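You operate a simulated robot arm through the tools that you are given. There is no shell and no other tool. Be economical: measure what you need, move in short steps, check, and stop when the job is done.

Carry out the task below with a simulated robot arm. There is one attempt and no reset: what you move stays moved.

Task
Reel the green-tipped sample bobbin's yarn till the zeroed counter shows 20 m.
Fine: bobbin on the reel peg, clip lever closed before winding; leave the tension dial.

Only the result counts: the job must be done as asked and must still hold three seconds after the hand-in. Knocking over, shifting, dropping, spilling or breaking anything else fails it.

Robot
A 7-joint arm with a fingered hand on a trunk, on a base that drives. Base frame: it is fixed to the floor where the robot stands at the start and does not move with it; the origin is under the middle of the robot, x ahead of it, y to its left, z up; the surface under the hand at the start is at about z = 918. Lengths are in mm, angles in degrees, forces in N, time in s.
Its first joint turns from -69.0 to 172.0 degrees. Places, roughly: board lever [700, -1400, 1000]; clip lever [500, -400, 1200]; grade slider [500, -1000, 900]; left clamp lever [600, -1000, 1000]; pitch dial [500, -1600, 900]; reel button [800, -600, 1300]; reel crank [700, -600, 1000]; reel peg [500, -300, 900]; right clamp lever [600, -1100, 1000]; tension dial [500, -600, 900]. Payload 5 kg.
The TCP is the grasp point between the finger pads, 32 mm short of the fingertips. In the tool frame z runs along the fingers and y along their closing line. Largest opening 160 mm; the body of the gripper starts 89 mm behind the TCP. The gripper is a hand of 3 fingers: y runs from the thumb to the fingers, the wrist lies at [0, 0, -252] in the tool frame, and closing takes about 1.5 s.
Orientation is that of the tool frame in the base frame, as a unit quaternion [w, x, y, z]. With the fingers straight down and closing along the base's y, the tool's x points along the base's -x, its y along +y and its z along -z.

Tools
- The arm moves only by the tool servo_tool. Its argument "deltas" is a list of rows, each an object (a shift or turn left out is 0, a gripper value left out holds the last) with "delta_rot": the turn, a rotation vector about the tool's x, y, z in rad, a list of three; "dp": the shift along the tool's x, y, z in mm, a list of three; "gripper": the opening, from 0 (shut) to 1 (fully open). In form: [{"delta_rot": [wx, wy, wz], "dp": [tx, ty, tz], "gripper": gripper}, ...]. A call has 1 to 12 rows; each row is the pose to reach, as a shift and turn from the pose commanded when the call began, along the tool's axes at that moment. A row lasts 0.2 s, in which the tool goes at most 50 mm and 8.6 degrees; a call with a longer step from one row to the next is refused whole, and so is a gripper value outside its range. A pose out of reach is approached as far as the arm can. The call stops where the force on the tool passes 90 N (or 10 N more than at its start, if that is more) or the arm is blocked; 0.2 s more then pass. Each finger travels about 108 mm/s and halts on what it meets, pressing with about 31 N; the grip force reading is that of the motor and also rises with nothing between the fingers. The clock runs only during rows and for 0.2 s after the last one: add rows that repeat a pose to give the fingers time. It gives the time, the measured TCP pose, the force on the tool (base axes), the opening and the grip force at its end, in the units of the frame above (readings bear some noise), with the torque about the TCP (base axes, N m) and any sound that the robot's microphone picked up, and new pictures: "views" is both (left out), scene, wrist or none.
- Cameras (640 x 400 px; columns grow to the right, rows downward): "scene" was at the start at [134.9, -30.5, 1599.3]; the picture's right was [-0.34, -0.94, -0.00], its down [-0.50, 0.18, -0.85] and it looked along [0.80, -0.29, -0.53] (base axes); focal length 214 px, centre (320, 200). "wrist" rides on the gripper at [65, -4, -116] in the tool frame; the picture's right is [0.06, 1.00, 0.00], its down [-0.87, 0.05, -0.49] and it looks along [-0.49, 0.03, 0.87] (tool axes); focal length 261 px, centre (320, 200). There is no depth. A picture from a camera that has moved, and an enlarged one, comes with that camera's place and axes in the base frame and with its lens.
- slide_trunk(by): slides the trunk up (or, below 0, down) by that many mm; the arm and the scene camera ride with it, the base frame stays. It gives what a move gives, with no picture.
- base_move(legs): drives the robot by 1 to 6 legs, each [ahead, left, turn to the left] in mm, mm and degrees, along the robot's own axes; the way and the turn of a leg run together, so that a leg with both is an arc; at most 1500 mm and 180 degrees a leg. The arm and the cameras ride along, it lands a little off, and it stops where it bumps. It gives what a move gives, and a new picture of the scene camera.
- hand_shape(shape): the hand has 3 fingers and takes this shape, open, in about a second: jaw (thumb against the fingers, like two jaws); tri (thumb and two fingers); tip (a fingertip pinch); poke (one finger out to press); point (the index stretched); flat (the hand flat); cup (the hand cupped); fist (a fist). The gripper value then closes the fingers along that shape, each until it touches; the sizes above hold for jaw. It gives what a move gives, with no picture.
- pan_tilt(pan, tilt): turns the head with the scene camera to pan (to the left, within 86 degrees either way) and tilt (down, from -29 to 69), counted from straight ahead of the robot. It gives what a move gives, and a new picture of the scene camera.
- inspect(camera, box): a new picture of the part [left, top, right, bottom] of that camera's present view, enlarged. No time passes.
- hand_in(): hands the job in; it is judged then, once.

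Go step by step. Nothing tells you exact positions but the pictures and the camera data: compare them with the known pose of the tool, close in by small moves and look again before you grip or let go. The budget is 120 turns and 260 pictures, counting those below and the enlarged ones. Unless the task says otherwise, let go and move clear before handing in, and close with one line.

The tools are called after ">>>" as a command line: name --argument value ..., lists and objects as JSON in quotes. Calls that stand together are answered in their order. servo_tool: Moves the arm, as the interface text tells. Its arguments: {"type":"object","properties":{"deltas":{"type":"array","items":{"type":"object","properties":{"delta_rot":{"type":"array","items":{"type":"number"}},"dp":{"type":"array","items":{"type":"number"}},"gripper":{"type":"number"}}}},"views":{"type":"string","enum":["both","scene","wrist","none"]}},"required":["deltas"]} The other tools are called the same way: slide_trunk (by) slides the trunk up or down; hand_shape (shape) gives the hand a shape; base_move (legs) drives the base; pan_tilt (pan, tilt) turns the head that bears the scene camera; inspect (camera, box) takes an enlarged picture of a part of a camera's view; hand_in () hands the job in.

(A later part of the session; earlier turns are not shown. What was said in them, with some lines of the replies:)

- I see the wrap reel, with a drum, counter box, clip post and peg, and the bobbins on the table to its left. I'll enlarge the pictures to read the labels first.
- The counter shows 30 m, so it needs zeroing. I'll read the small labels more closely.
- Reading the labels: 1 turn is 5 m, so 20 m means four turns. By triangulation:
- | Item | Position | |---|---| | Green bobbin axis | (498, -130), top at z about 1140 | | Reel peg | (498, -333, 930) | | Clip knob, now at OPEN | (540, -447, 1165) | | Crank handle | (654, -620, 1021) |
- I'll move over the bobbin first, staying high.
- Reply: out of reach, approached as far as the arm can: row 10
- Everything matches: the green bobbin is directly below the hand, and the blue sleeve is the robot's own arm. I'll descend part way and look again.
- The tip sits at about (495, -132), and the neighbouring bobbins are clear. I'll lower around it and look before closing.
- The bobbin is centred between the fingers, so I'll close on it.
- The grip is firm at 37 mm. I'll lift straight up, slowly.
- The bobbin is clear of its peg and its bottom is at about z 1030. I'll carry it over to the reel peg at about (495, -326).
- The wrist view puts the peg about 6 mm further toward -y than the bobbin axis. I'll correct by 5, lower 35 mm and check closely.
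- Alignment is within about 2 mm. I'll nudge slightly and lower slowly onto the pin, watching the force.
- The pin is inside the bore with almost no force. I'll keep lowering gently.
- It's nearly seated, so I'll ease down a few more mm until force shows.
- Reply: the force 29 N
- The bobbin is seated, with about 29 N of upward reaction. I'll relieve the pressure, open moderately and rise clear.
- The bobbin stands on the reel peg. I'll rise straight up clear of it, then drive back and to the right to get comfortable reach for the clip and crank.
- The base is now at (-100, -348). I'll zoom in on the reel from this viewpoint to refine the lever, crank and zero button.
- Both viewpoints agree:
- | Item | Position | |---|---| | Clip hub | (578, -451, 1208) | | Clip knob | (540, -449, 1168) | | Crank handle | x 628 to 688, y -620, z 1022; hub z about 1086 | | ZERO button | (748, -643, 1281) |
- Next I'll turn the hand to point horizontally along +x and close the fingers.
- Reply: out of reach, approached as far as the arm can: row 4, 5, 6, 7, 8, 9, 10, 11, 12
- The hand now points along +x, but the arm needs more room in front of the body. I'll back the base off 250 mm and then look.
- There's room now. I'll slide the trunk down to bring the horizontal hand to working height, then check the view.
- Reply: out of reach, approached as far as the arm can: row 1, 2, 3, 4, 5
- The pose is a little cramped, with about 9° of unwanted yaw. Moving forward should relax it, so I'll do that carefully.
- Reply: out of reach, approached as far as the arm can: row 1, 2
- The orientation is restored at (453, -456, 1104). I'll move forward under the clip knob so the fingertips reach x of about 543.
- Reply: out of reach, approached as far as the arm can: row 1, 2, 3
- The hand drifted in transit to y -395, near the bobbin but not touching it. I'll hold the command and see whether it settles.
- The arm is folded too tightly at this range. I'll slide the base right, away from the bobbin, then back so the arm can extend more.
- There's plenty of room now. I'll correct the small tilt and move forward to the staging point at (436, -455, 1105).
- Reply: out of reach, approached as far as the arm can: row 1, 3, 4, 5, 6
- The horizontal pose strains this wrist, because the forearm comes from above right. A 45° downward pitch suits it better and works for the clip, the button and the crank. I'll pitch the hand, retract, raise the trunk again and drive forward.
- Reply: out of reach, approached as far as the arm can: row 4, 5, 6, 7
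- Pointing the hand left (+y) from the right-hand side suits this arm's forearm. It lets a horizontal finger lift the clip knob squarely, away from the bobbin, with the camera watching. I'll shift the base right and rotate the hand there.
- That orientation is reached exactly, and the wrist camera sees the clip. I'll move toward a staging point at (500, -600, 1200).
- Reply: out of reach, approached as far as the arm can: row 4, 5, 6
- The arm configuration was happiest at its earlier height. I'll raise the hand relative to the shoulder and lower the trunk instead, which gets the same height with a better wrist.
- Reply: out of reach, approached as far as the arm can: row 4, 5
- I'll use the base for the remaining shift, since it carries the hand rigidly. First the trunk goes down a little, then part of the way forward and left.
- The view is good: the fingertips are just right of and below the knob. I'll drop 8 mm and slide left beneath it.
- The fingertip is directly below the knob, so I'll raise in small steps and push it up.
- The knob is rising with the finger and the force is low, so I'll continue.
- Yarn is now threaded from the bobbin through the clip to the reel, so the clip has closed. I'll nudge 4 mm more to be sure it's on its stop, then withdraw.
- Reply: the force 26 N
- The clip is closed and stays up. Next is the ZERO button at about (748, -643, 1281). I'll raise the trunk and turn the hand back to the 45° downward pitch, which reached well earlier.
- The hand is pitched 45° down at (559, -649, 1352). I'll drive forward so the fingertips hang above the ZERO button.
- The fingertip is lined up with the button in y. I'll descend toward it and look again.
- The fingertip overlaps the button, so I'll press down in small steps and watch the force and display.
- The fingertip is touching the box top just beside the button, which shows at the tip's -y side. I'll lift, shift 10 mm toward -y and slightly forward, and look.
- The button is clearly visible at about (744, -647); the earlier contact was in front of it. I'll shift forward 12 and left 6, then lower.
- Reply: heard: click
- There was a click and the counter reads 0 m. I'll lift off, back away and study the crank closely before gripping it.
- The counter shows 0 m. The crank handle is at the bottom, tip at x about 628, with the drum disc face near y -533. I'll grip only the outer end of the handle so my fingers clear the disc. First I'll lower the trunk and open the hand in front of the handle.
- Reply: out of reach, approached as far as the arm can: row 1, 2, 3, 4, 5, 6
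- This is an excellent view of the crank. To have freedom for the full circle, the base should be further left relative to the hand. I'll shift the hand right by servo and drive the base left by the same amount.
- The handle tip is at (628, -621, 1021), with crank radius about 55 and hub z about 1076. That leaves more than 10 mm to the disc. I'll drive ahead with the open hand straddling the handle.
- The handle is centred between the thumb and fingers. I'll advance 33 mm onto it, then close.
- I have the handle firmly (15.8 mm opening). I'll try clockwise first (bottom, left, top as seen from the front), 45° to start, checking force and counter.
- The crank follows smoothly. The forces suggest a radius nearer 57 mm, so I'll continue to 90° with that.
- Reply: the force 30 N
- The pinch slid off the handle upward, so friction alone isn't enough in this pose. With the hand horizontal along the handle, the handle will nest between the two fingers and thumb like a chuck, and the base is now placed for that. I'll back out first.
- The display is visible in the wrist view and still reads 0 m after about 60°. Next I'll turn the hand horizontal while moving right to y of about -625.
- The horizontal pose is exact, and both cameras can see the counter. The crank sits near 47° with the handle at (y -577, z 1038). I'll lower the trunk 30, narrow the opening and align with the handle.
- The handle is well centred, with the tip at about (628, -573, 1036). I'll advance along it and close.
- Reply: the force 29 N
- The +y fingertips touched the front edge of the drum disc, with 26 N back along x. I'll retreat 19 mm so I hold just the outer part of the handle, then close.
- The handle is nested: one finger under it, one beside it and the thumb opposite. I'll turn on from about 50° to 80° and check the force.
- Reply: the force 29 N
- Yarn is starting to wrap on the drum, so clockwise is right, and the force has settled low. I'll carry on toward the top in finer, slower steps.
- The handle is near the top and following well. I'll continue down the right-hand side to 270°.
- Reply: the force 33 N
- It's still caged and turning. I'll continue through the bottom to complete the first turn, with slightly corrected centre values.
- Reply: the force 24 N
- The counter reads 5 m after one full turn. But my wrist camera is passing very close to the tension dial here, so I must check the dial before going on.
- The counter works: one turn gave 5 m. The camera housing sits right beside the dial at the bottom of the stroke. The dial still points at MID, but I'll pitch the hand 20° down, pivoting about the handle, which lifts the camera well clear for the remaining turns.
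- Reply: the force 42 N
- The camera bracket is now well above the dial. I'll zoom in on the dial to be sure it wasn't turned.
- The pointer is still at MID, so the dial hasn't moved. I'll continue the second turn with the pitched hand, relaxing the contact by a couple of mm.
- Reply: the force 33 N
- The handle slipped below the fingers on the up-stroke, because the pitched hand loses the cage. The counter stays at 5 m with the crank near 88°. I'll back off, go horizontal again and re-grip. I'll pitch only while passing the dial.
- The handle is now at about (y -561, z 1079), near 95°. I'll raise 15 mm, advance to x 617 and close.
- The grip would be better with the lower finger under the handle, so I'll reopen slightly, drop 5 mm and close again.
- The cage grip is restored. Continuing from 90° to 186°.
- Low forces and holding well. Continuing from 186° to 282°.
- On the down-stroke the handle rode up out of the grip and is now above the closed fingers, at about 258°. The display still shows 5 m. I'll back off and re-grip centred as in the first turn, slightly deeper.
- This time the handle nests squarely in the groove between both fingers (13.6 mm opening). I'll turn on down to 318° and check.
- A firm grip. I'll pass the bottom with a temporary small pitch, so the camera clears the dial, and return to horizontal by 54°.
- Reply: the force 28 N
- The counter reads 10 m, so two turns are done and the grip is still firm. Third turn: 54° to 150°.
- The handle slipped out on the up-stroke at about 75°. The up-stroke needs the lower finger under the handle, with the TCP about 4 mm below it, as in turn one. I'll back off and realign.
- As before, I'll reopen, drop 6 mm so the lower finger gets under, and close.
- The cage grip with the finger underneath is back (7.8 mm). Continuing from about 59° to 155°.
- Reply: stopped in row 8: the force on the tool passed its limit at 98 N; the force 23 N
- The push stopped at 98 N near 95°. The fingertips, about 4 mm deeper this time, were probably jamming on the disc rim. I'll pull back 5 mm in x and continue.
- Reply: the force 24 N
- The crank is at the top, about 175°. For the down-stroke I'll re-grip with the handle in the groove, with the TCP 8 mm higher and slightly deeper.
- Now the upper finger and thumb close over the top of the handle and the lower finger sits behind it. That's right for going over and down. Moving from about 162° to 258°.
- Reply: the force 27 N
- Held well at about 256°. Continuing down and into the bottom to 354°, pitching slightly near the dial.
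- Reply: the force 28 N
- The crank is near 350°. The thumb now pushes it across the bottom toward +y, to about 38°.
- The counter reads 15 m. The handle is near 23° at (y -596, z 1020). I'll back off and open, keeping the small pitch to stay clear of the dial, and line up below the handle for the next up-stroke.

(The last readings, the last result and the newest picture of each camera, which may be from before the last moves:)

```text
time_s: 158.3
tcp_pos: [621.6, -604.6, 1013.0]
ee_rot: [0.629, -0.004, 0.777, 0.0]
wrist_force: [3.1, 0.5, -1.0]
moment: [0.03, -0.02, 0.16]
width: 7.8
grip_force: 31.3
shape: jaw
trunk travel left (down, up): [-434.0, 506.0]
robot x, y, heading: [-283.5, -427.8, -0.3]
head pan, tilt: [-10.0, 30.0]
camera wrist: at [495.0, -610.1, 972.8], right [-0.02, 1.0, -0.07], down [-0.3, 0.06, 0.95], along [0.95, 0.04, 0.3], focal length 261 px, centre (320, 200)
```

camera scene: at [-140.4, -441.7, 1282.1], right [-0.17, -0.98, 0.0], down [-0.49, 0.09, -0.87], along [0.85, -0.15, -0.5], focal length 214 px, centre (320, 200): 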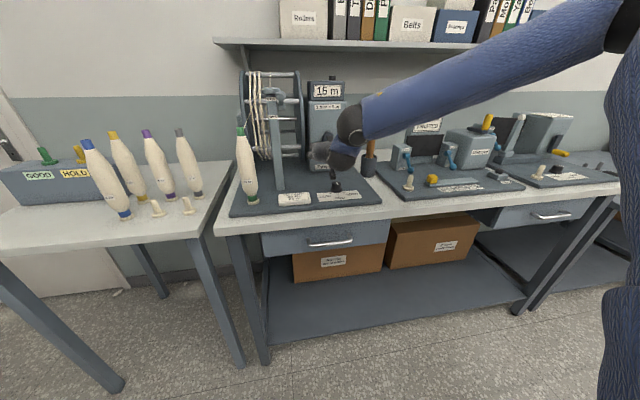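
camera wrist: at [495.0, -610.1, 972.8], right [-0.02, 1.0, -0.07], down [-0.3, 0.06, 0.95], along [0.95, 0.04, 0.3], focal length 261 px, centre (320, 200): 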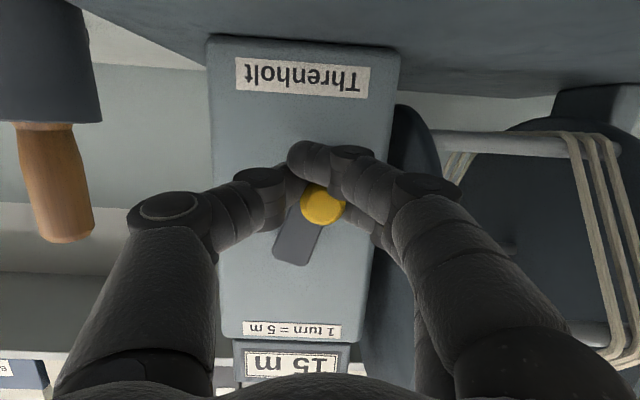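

An excellent cage grip at about 19°. For the fourth turn I'll sweep up to 115° while returning to horizontal, keeping x slightly shallow for the disc.

>>> servo_tool --deltas '[{"delta_rot": [0, -0.07, 0], "dp": [-1.7, 7.4, -0.4]}, {"delta_rot": [0, -0.145, 0], "dp": [-4.3, 14.3, -1]}, {"delta_rot": [0, -0.22, 0], "dp": [-7.1, 20.5, -4.6]}, {"delta_rot": [0, -0.22, 0], "dp": [-12.8, 26, -5.9]}, {"delta_rot": [0, -0.22, 0], "dp": [-19.3, 30.6, -7.3]}, {"delta_rot": [0, -0.22, 0], "dp": [-26.2, 34.2, -8.9]}, {"delta_rot": [0, -0.22, 0], "dp": [-33.6, 36.8, -10.6]}, {"delta_rot": [0, -0.22, 0], "dp": [-41.2, 38.3, -12.3]}, {"delta_rot": [0, -0.22, 0], "dp": [-49, 38.8, -14]}, {"delta_rot": [0, -0.22, 0], "dp": [-56.8, 38.1, -15.7]}, {"delta_rot": [0, -0.22, 0], "dp": [-64.6, 36.3, -17.5]}, {"delta_rot": [0, -0.22, 0], "dp": [-71.9, 33.4, -19.1]}]' --views "wrist"

```text
time_s: 160.9
tcp_pos: [616.6, -571.8, 1090.1]
ee_rot: [0.711, -0.002, 0.703, 0.0]
wrist_force: [6.0, 8.7, 1.0]
moment: [-0.16, 0.13, 0.19]
width: 4.9
grip_force: 31.2
shape: jaw
trunk travel left (down, up): [-434.0, 506.0]
robot x, y, heading: [-282.0, -426.6, -0.1]
head pan, tilt: [-10.0, 30.0]
camera wrist: at [501.4, -576.8, 1022.4], right [0.0, 1.0, -0.07], down [-0.5, 0.06, 0.86], along [0.86, 0.04, 0.5], focal length 261 px, centre (320, 200)
```

wrist: 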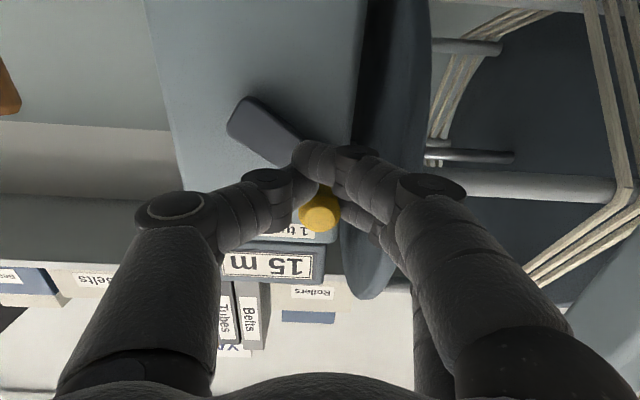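

At about 123° with 15 m. Continuing over toward the top at 179°.

>>> servo_tool --deltas '[{"dp": [-6.4, -4.8, 0]}, {"dp": [-12.1, -10.5, 0]}, {"dp": [-16.9, -16.9, 0]}, {"dp": [-20.8, -23.9, 0]}, {"dp": [-23.7, -31.4, 0]}, {"dp": [-25.5, -39.2, 0]}, {"dp": [-26.2, -47.2, 0]}]' --views "wrist"

```text
time_s: 162.5
tcp_pos: [618.4, -618.1, 1111.7]
ee_rot: [0.71, -0.003, 0.704, 0.0]
wrist_force: [0.1, 0.7, -0.4]
moment: [-0.02, 0.0, 0.03]
width: 2.2
grip_force: 30.2
shape: jaw
trunk travel left (down, up): [-434.0, 506.0]
robot x, y, heading: [-281.9, -426.8, -0.2]
head pan, tilt: [-10.0, 30.0]
camera wrist: at [502.3, -623.5, 1045.8], right [0.0, 1.0, -0.07], down [-0.5, 0.06, 0.86], along [0.87, 0.04, 0.5], focal length 261 px, centre (320, 200)
```

wrist: 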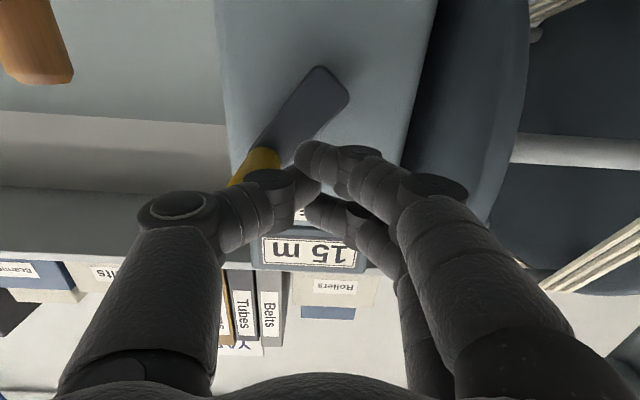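

The drum's momentum carried the handle ahead, past the top to about 220°. I'll back off and line up over it for the last down-stroke.

>>> servo_tool --deltas '[{"dp": [0, 0, -28]}, {"dp": [0, 0, -55], "gripper": 0.3}, {"dp": [-3, -19, -55], "gripper": 0.3}, {"dp": [-5, -38, -55], "gripper": 0.3}, {"dp": [-5, -38, -55], "gripper": 0.3}]' --views "wrist"

```text
time_s: 163.7
tcp_pos: [563.0, -657.7, 1117.7]
ee_rot: [0.71, -0.003, 0.704, 0.0]
wrist_force: [0.1, 0.4, -1.2]
moment: [-0.01, 0.01, 0.01]
width: 47.3
grip_force: 0.1
shape: jaw
trunk travel left (down, up): [-434.0, 506.0]
robot x, y, heading: [-278.0, -423.8, 0.0]
head pan, tilt: [-10.0, 30.0]
camera wrist: at [447.3, -662.5, 1051.1], right [0.0, 1.0, -0.07], down [-0.5, 0.06, 0.86], along [0.87, 0.04, 0.5], focal length 261 px, centre (320, 200)
```

wrist: 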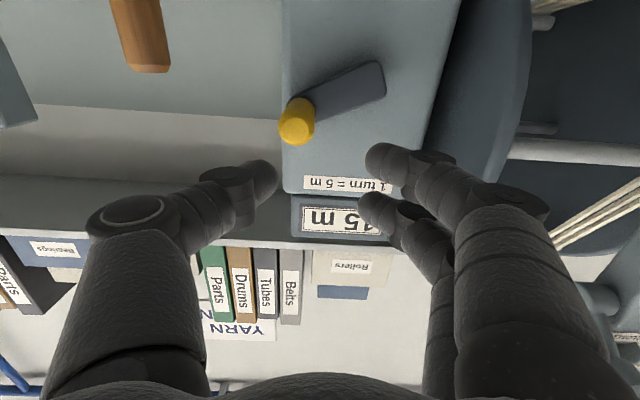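

>>> servo_tool --deltas '[{"dp": [8, -12, 0]}, {"dp": [15, -21, 0]}, {"dp": [15, -21, 0]}]' --views "wrist"

```text
time_s: 164.5
tcp_pos: [563.6, -677.6, 1102.4]
ee_rot: [0.711, -0.003, 0.703, -0.001]
wrist_force: [-0.1, 0.1, 0.5]
moment: [0.02, -0.01, 0.01]
width: 47.7
grip_force: 0.0
shape: jaw
trunk travel left (down, up): [-434.0, 506.0]
robot x, y, heading: [-276.6, -425.3, 0.1]
head pan, tilt: [-10.0, 30.0]
camera wrist: at [448.2, -684.0, 1036.4], right [0.0, 1.0, -0.07], down [-0.5, 0.06, 0.86], along [0.87, 0.04, 0.5], focal length 261 px, centre (320, 200)
```

wrist: 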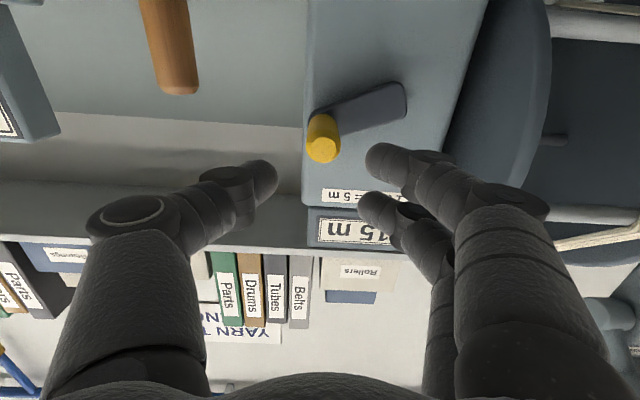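

>>> servo_tool --deltas '[{"dp": [6, -2, 16]}, {"dp": [6, -2, 32]}, {"dp": [6, -2, 48]}, {"dp": [6, -2, 62]}, {"dp": [6, -2, 62], "gripper": 0.15}, {"dp": [6, -2, 62], "gripper": 0}, {"dp": [6, -2, 62]}, {"dp": [6, -2, 62]}, {"dp": [6, -2, 62]}]' --views "wrist"

```text
time_s: 166.5
tcp_pos: [625.8, -680.0, 1096.7]
ee_rot: [0.71, -0.003, 0.704, 0.0]
wrist_force: [3.9, -2.2, 0.0]
moment: [-0.05, 0.0, -0.05]
width: 13.8
grip_force: 31.2
shape: jaw
trunk travel left (down, up): [-434.0, 506.0]
robot x, y, heading: [-280.3, -429.7, 0.0]
head pan, tilt: [-10.0, 30.0]
camera wrist: at [510.2, -684.6, 1030.0], right [0.0, 1.0, -0.07], down [-0.5, 0.06, 0.86], along [0.87, 0.04, 0.5], focal length 261 px, centre (320, 200)
```

wrist: 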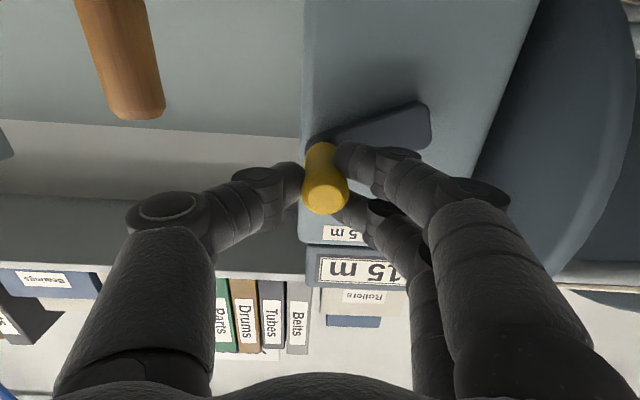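

The groove grip is solid (13.8 mm) at about 249°. Final down-stroke to 321°.

>>> servo_tool --deltas '[{"dp": [3.5, -1.2, 0]}, {"dp": [7.8, -2.4, 0]}, {"dp": [15.9, -3.7, 0]}, {"dp": [24.1, -3.8, 0]}, {"dp": [32.2, -2.8, 0]}, {"dp": [40.1, -0.7, 0]}, {"dp": [47.6, 2.5, 0]}, {"dp": [54.7, 6.7, 0]}, {"dp": [61, 11.9, 0]}, {"dp": [66.6, 17.9, 0]}, {"dp": [66.6, 17.9, 0]}]' --views "wrist"

```text
time_s: 168.9
tcp_pos: [626.0, -663.4, 1030.4]
ee_rot: [0.71, -0.002, 0.704, -0.001]
wrist_force: [-4.4, -4.4, -6.1]
moment: [-0.01, 0.11, -0.06]
width: 13.0
grip_force: 31.2
shape: jaw
trunk travel left (down, up): [-434.0, 506.0]
robot x, y, heading: [-282.5, -425.0, -0.0]
head pan, tilt: [-10.0, 30.0]
camera wrist: at [510.3, -669.0, 963.8], right [0.0, 1.0, -0.07], down [-0.5, 0.06, 0.86], along [0.87, 0.04, 0.5], focal length 261 px, centre (320, 200)
```

wrist: 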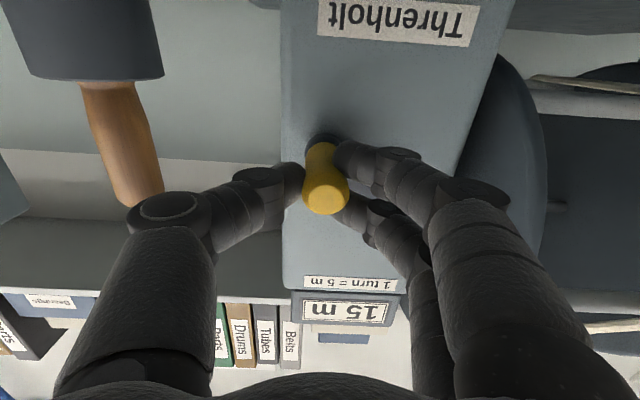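

I'll approach the bottom slowly with the small pitch, to about 3° past vertical, and read the counter.

>>> servo_tool --deltas '[{"delta_rot": [0, 0.07, 0], "dp": [3.2, 6.7, 0]}, {"delta_rot": [0, 0.145, 0], "dp": [5, 13, 0]}, {"delta_rot": [0, 0.22, 0], "dp": [6.1, 19.7, 0]}, {"delta_rot": [0, 0.22, 0], "dp": [7.6, 25.7, 0]}, {"delta_rot": [0, 0.22, 0], "dp": [8.5, 31.8, 0]}, {"delta_rot": [0, 0.22, 0], "dp": [8.7, 36.9, 0]}, {"delta_rot": [0, 0.22, 0], "dp": [8.6, 40, 0]}, {"delta_rot": [0, 0.22, 0], "dp": [8.6, 40, 0]}]' --views "wrist"

>>> inspect --camera "scene" --box '[230, 60, 390, 210]'

```text
time_s: 170.7
tcp_pos: [625.6, -619.7, 1020.4]
ee_rot: [0.627, -0.005, 0.779, 0.001]
wrist_force: [-2.8, 7.6, -15.2]
moment: [-0.04, -0.07, 0.37]
width: 12.6
grip_force: 31.2
shape: jaw
trunk travel left (down, up): [-434.0, 506.0]
robot x, y, heading: [-283.2, -427.6, -0.2]
head pan, tilt: [-10.0, 30.0]
camera wrist: at [498.6, -625.7, 980.8], right [-0.02, 1.0, -0.07], down [-0.3, 0.06, 0.95], along [0.95, 0.04, 0.29], focal length 261 px, centre (320, 200)
```

wrist: 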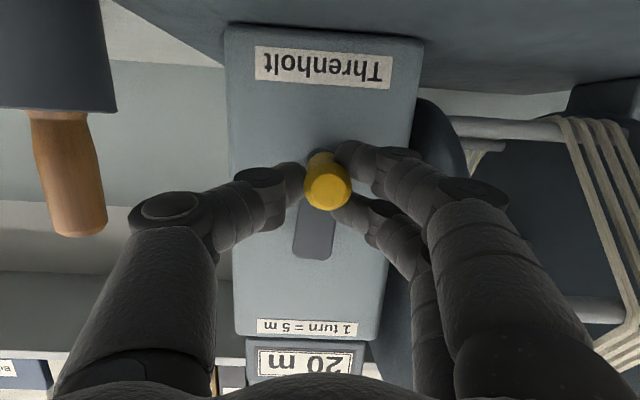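

```text
2.67 times, centred on (310, 135) of scene
camera zoom: at [-139.1, -441.8, 1282.2], right [-0.17, -0.98, 0.0], down [-0.49, 0.09, -0.87], along [0.85, -0.15, -0.5], focal length 572 px, centre (347, 373)
```

zoom: 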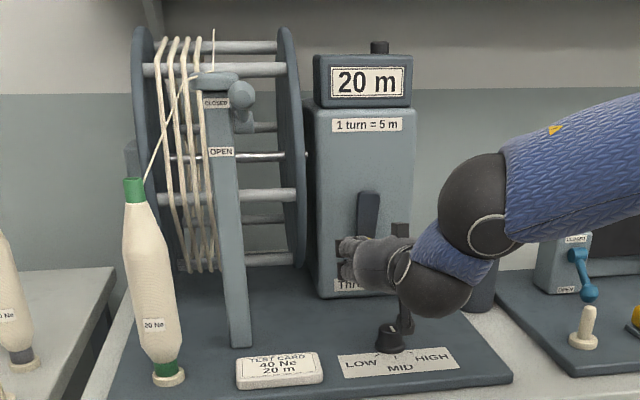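

The counter shows 20 m and the dial is still at MID. I'll add a hair of margin (about 4°), then open and withdraw straight back along the handle.

>>> servo_tool --deltas '[{"dp": [0, 2, 0]}, {"dp": [-0.3, 4, 0]}, {"dp": [-0.3, 4, 0], "gripper": 0.15}, {"dp": [-0.3, 4, 0], "gripper": 0.25}, {"dp": [-0.3, 4, 0], "gripper": 0.3}, {"dp": [-0.3, 4, 0], "gripper": 0.3}, {"dp": [4, 4, -20], "gripper": 0.3}, {"dp": [8.5, 4, -40], "gripper": 0.3}, {"dp": [13, 4, -60], "gripper": 0.3}, {"dp": [13, 4, -75], "gripper": 0.3}]' --views "wrist"

>>> inspect --camera "scene" --box '[230, 60, 390, 210]'

```text
time_s: 172.9
tcp_pos: [549.4, -615.9, 1026.1]
ee_rot: [0.629, -0.003, 0.777, 0.0]
wrist_force: [0.4, -0.5, -0.7]
moment: [0.02, 0.02, -0.04]
width: 47.8
grip_force: 0.2
shape: jaw
trunk travel left (down, up): [-434.0, 506.0]
robot x, y, heading: [-280.4, -425.6, -0.0]
head pan, tilt: [-10.0, 30.0]
camera wrist: at [422.3, -621.7, 986.0], right [-0.02, 1.0, -0.07], down [-0.3, 0.06, 0.95], along [0.95, 0.04, 0.3], focal length 261 px, centre (320, 200)
```

wrist: 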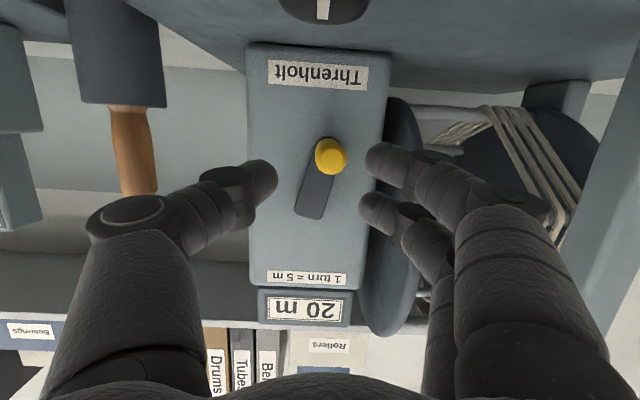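

```text
2.67 times, centred on (310, 135) of scene
camera zoom: at [-140.6, -442.4, 1282.4], right [-0.17, -0.98, 0.0], down [-0.49, 0.09, -0.87], along [0.85, -0.15, -0.5], focal length 572 px, centre (347, 373)
```

zoom: 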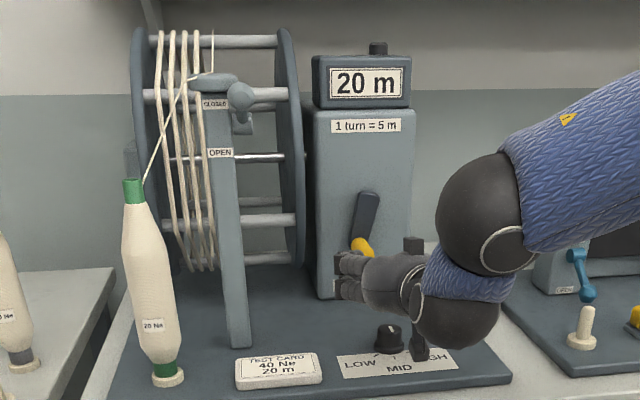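

The crank rests about 10° past the bottom with 20 m on the counter. I'll drive the robot straight back to be clear and verify everything.

>>> base_move --legs '[[-280, 0, 0]]'

>>> inspect --camera "scene" --box '[200, 70, 360, 230]'

>>> inspect --camera "wrist" --box '[200, 0, 420, 200]'

```text
time_s: 174.9
tcp_pos: [265.8, -615.5, 1025.7]
ee_rot: [0.629, -0.003, 0.778, 0.0]
wrist_force: [-1.3, 0.4, -0.5]
moment: [-0.01, 0.02, -0.02]
width: 47.6
grip_force: 0.1
shape: jaw
trunk travel left (down, up): [-434.0, 506.0]
robot x, y, heading: [-564.5, -425.8, -0.1]
head pan, tilt: [-10.0, 30.0]
camera scene: at [-425.1, -442.7, 1282.6], right [-0.17, -0.98, 0.0], down [-0.49, 0.09, -0.87], along [0.85, -0.15, -0.5], focal length 214 px, centre (320, 200)
```

scene: 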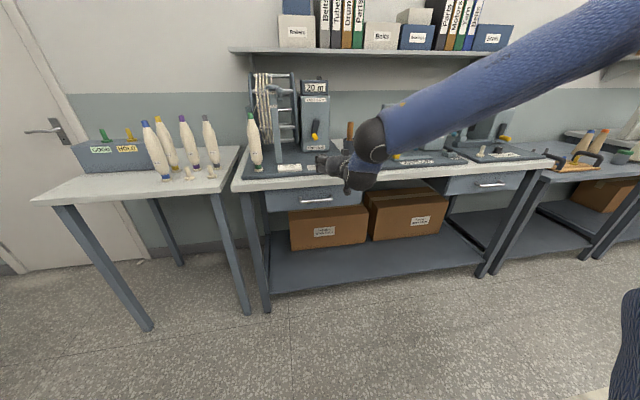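

```text
2.50 times, centred on (280, 150) of scene
camera zoom: at [-425.1, -442.7, 1282.6], right [-0.17, -0.98, 0.0], down [-0.49, 0.09, -0.87], along [0.85, -0.15, -0.5], focal length 536 px, centre (420, 325)
```

zoom: 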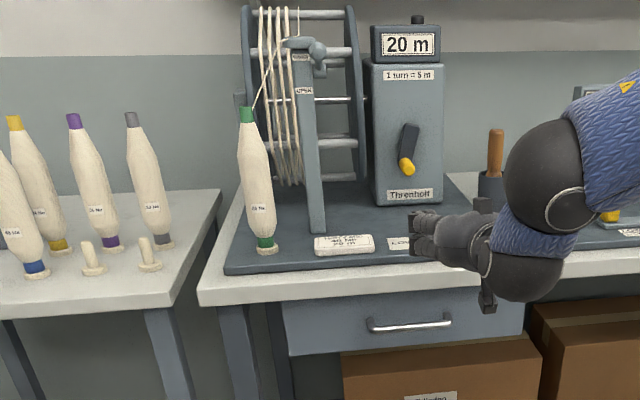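

```text
2.00 times, centred on (310, 100) of wrist
camera zoom: at [138.2, -622.0, 986.2], right [-0.02, 1.0, -0.07], down [-0.3, 0.06, 0.95], along [0.95, 0.04, 0.3], focal length 521 px, centre (340, 400)
```

zoom: 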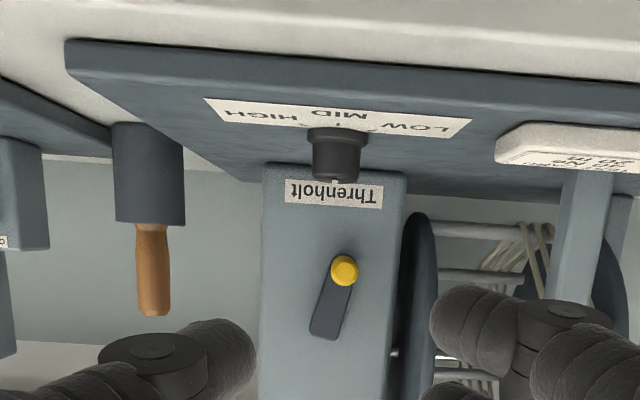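

The counter holds at 20 m, the crank is still, the green bobbin is on the reel peg and the clip is at CLOSED. The dial is at MID, everything else is in place and the hand is clear, so I'm handing in.

>>> hand_in

```text
The job is handed in.
```

The green-tipped bobbin's yarn is reeled to 20 m from a zeroed counter, with the bobbin on the reel peg, the clip closed before winding and the tension dial left at MID; I have handed the job in.
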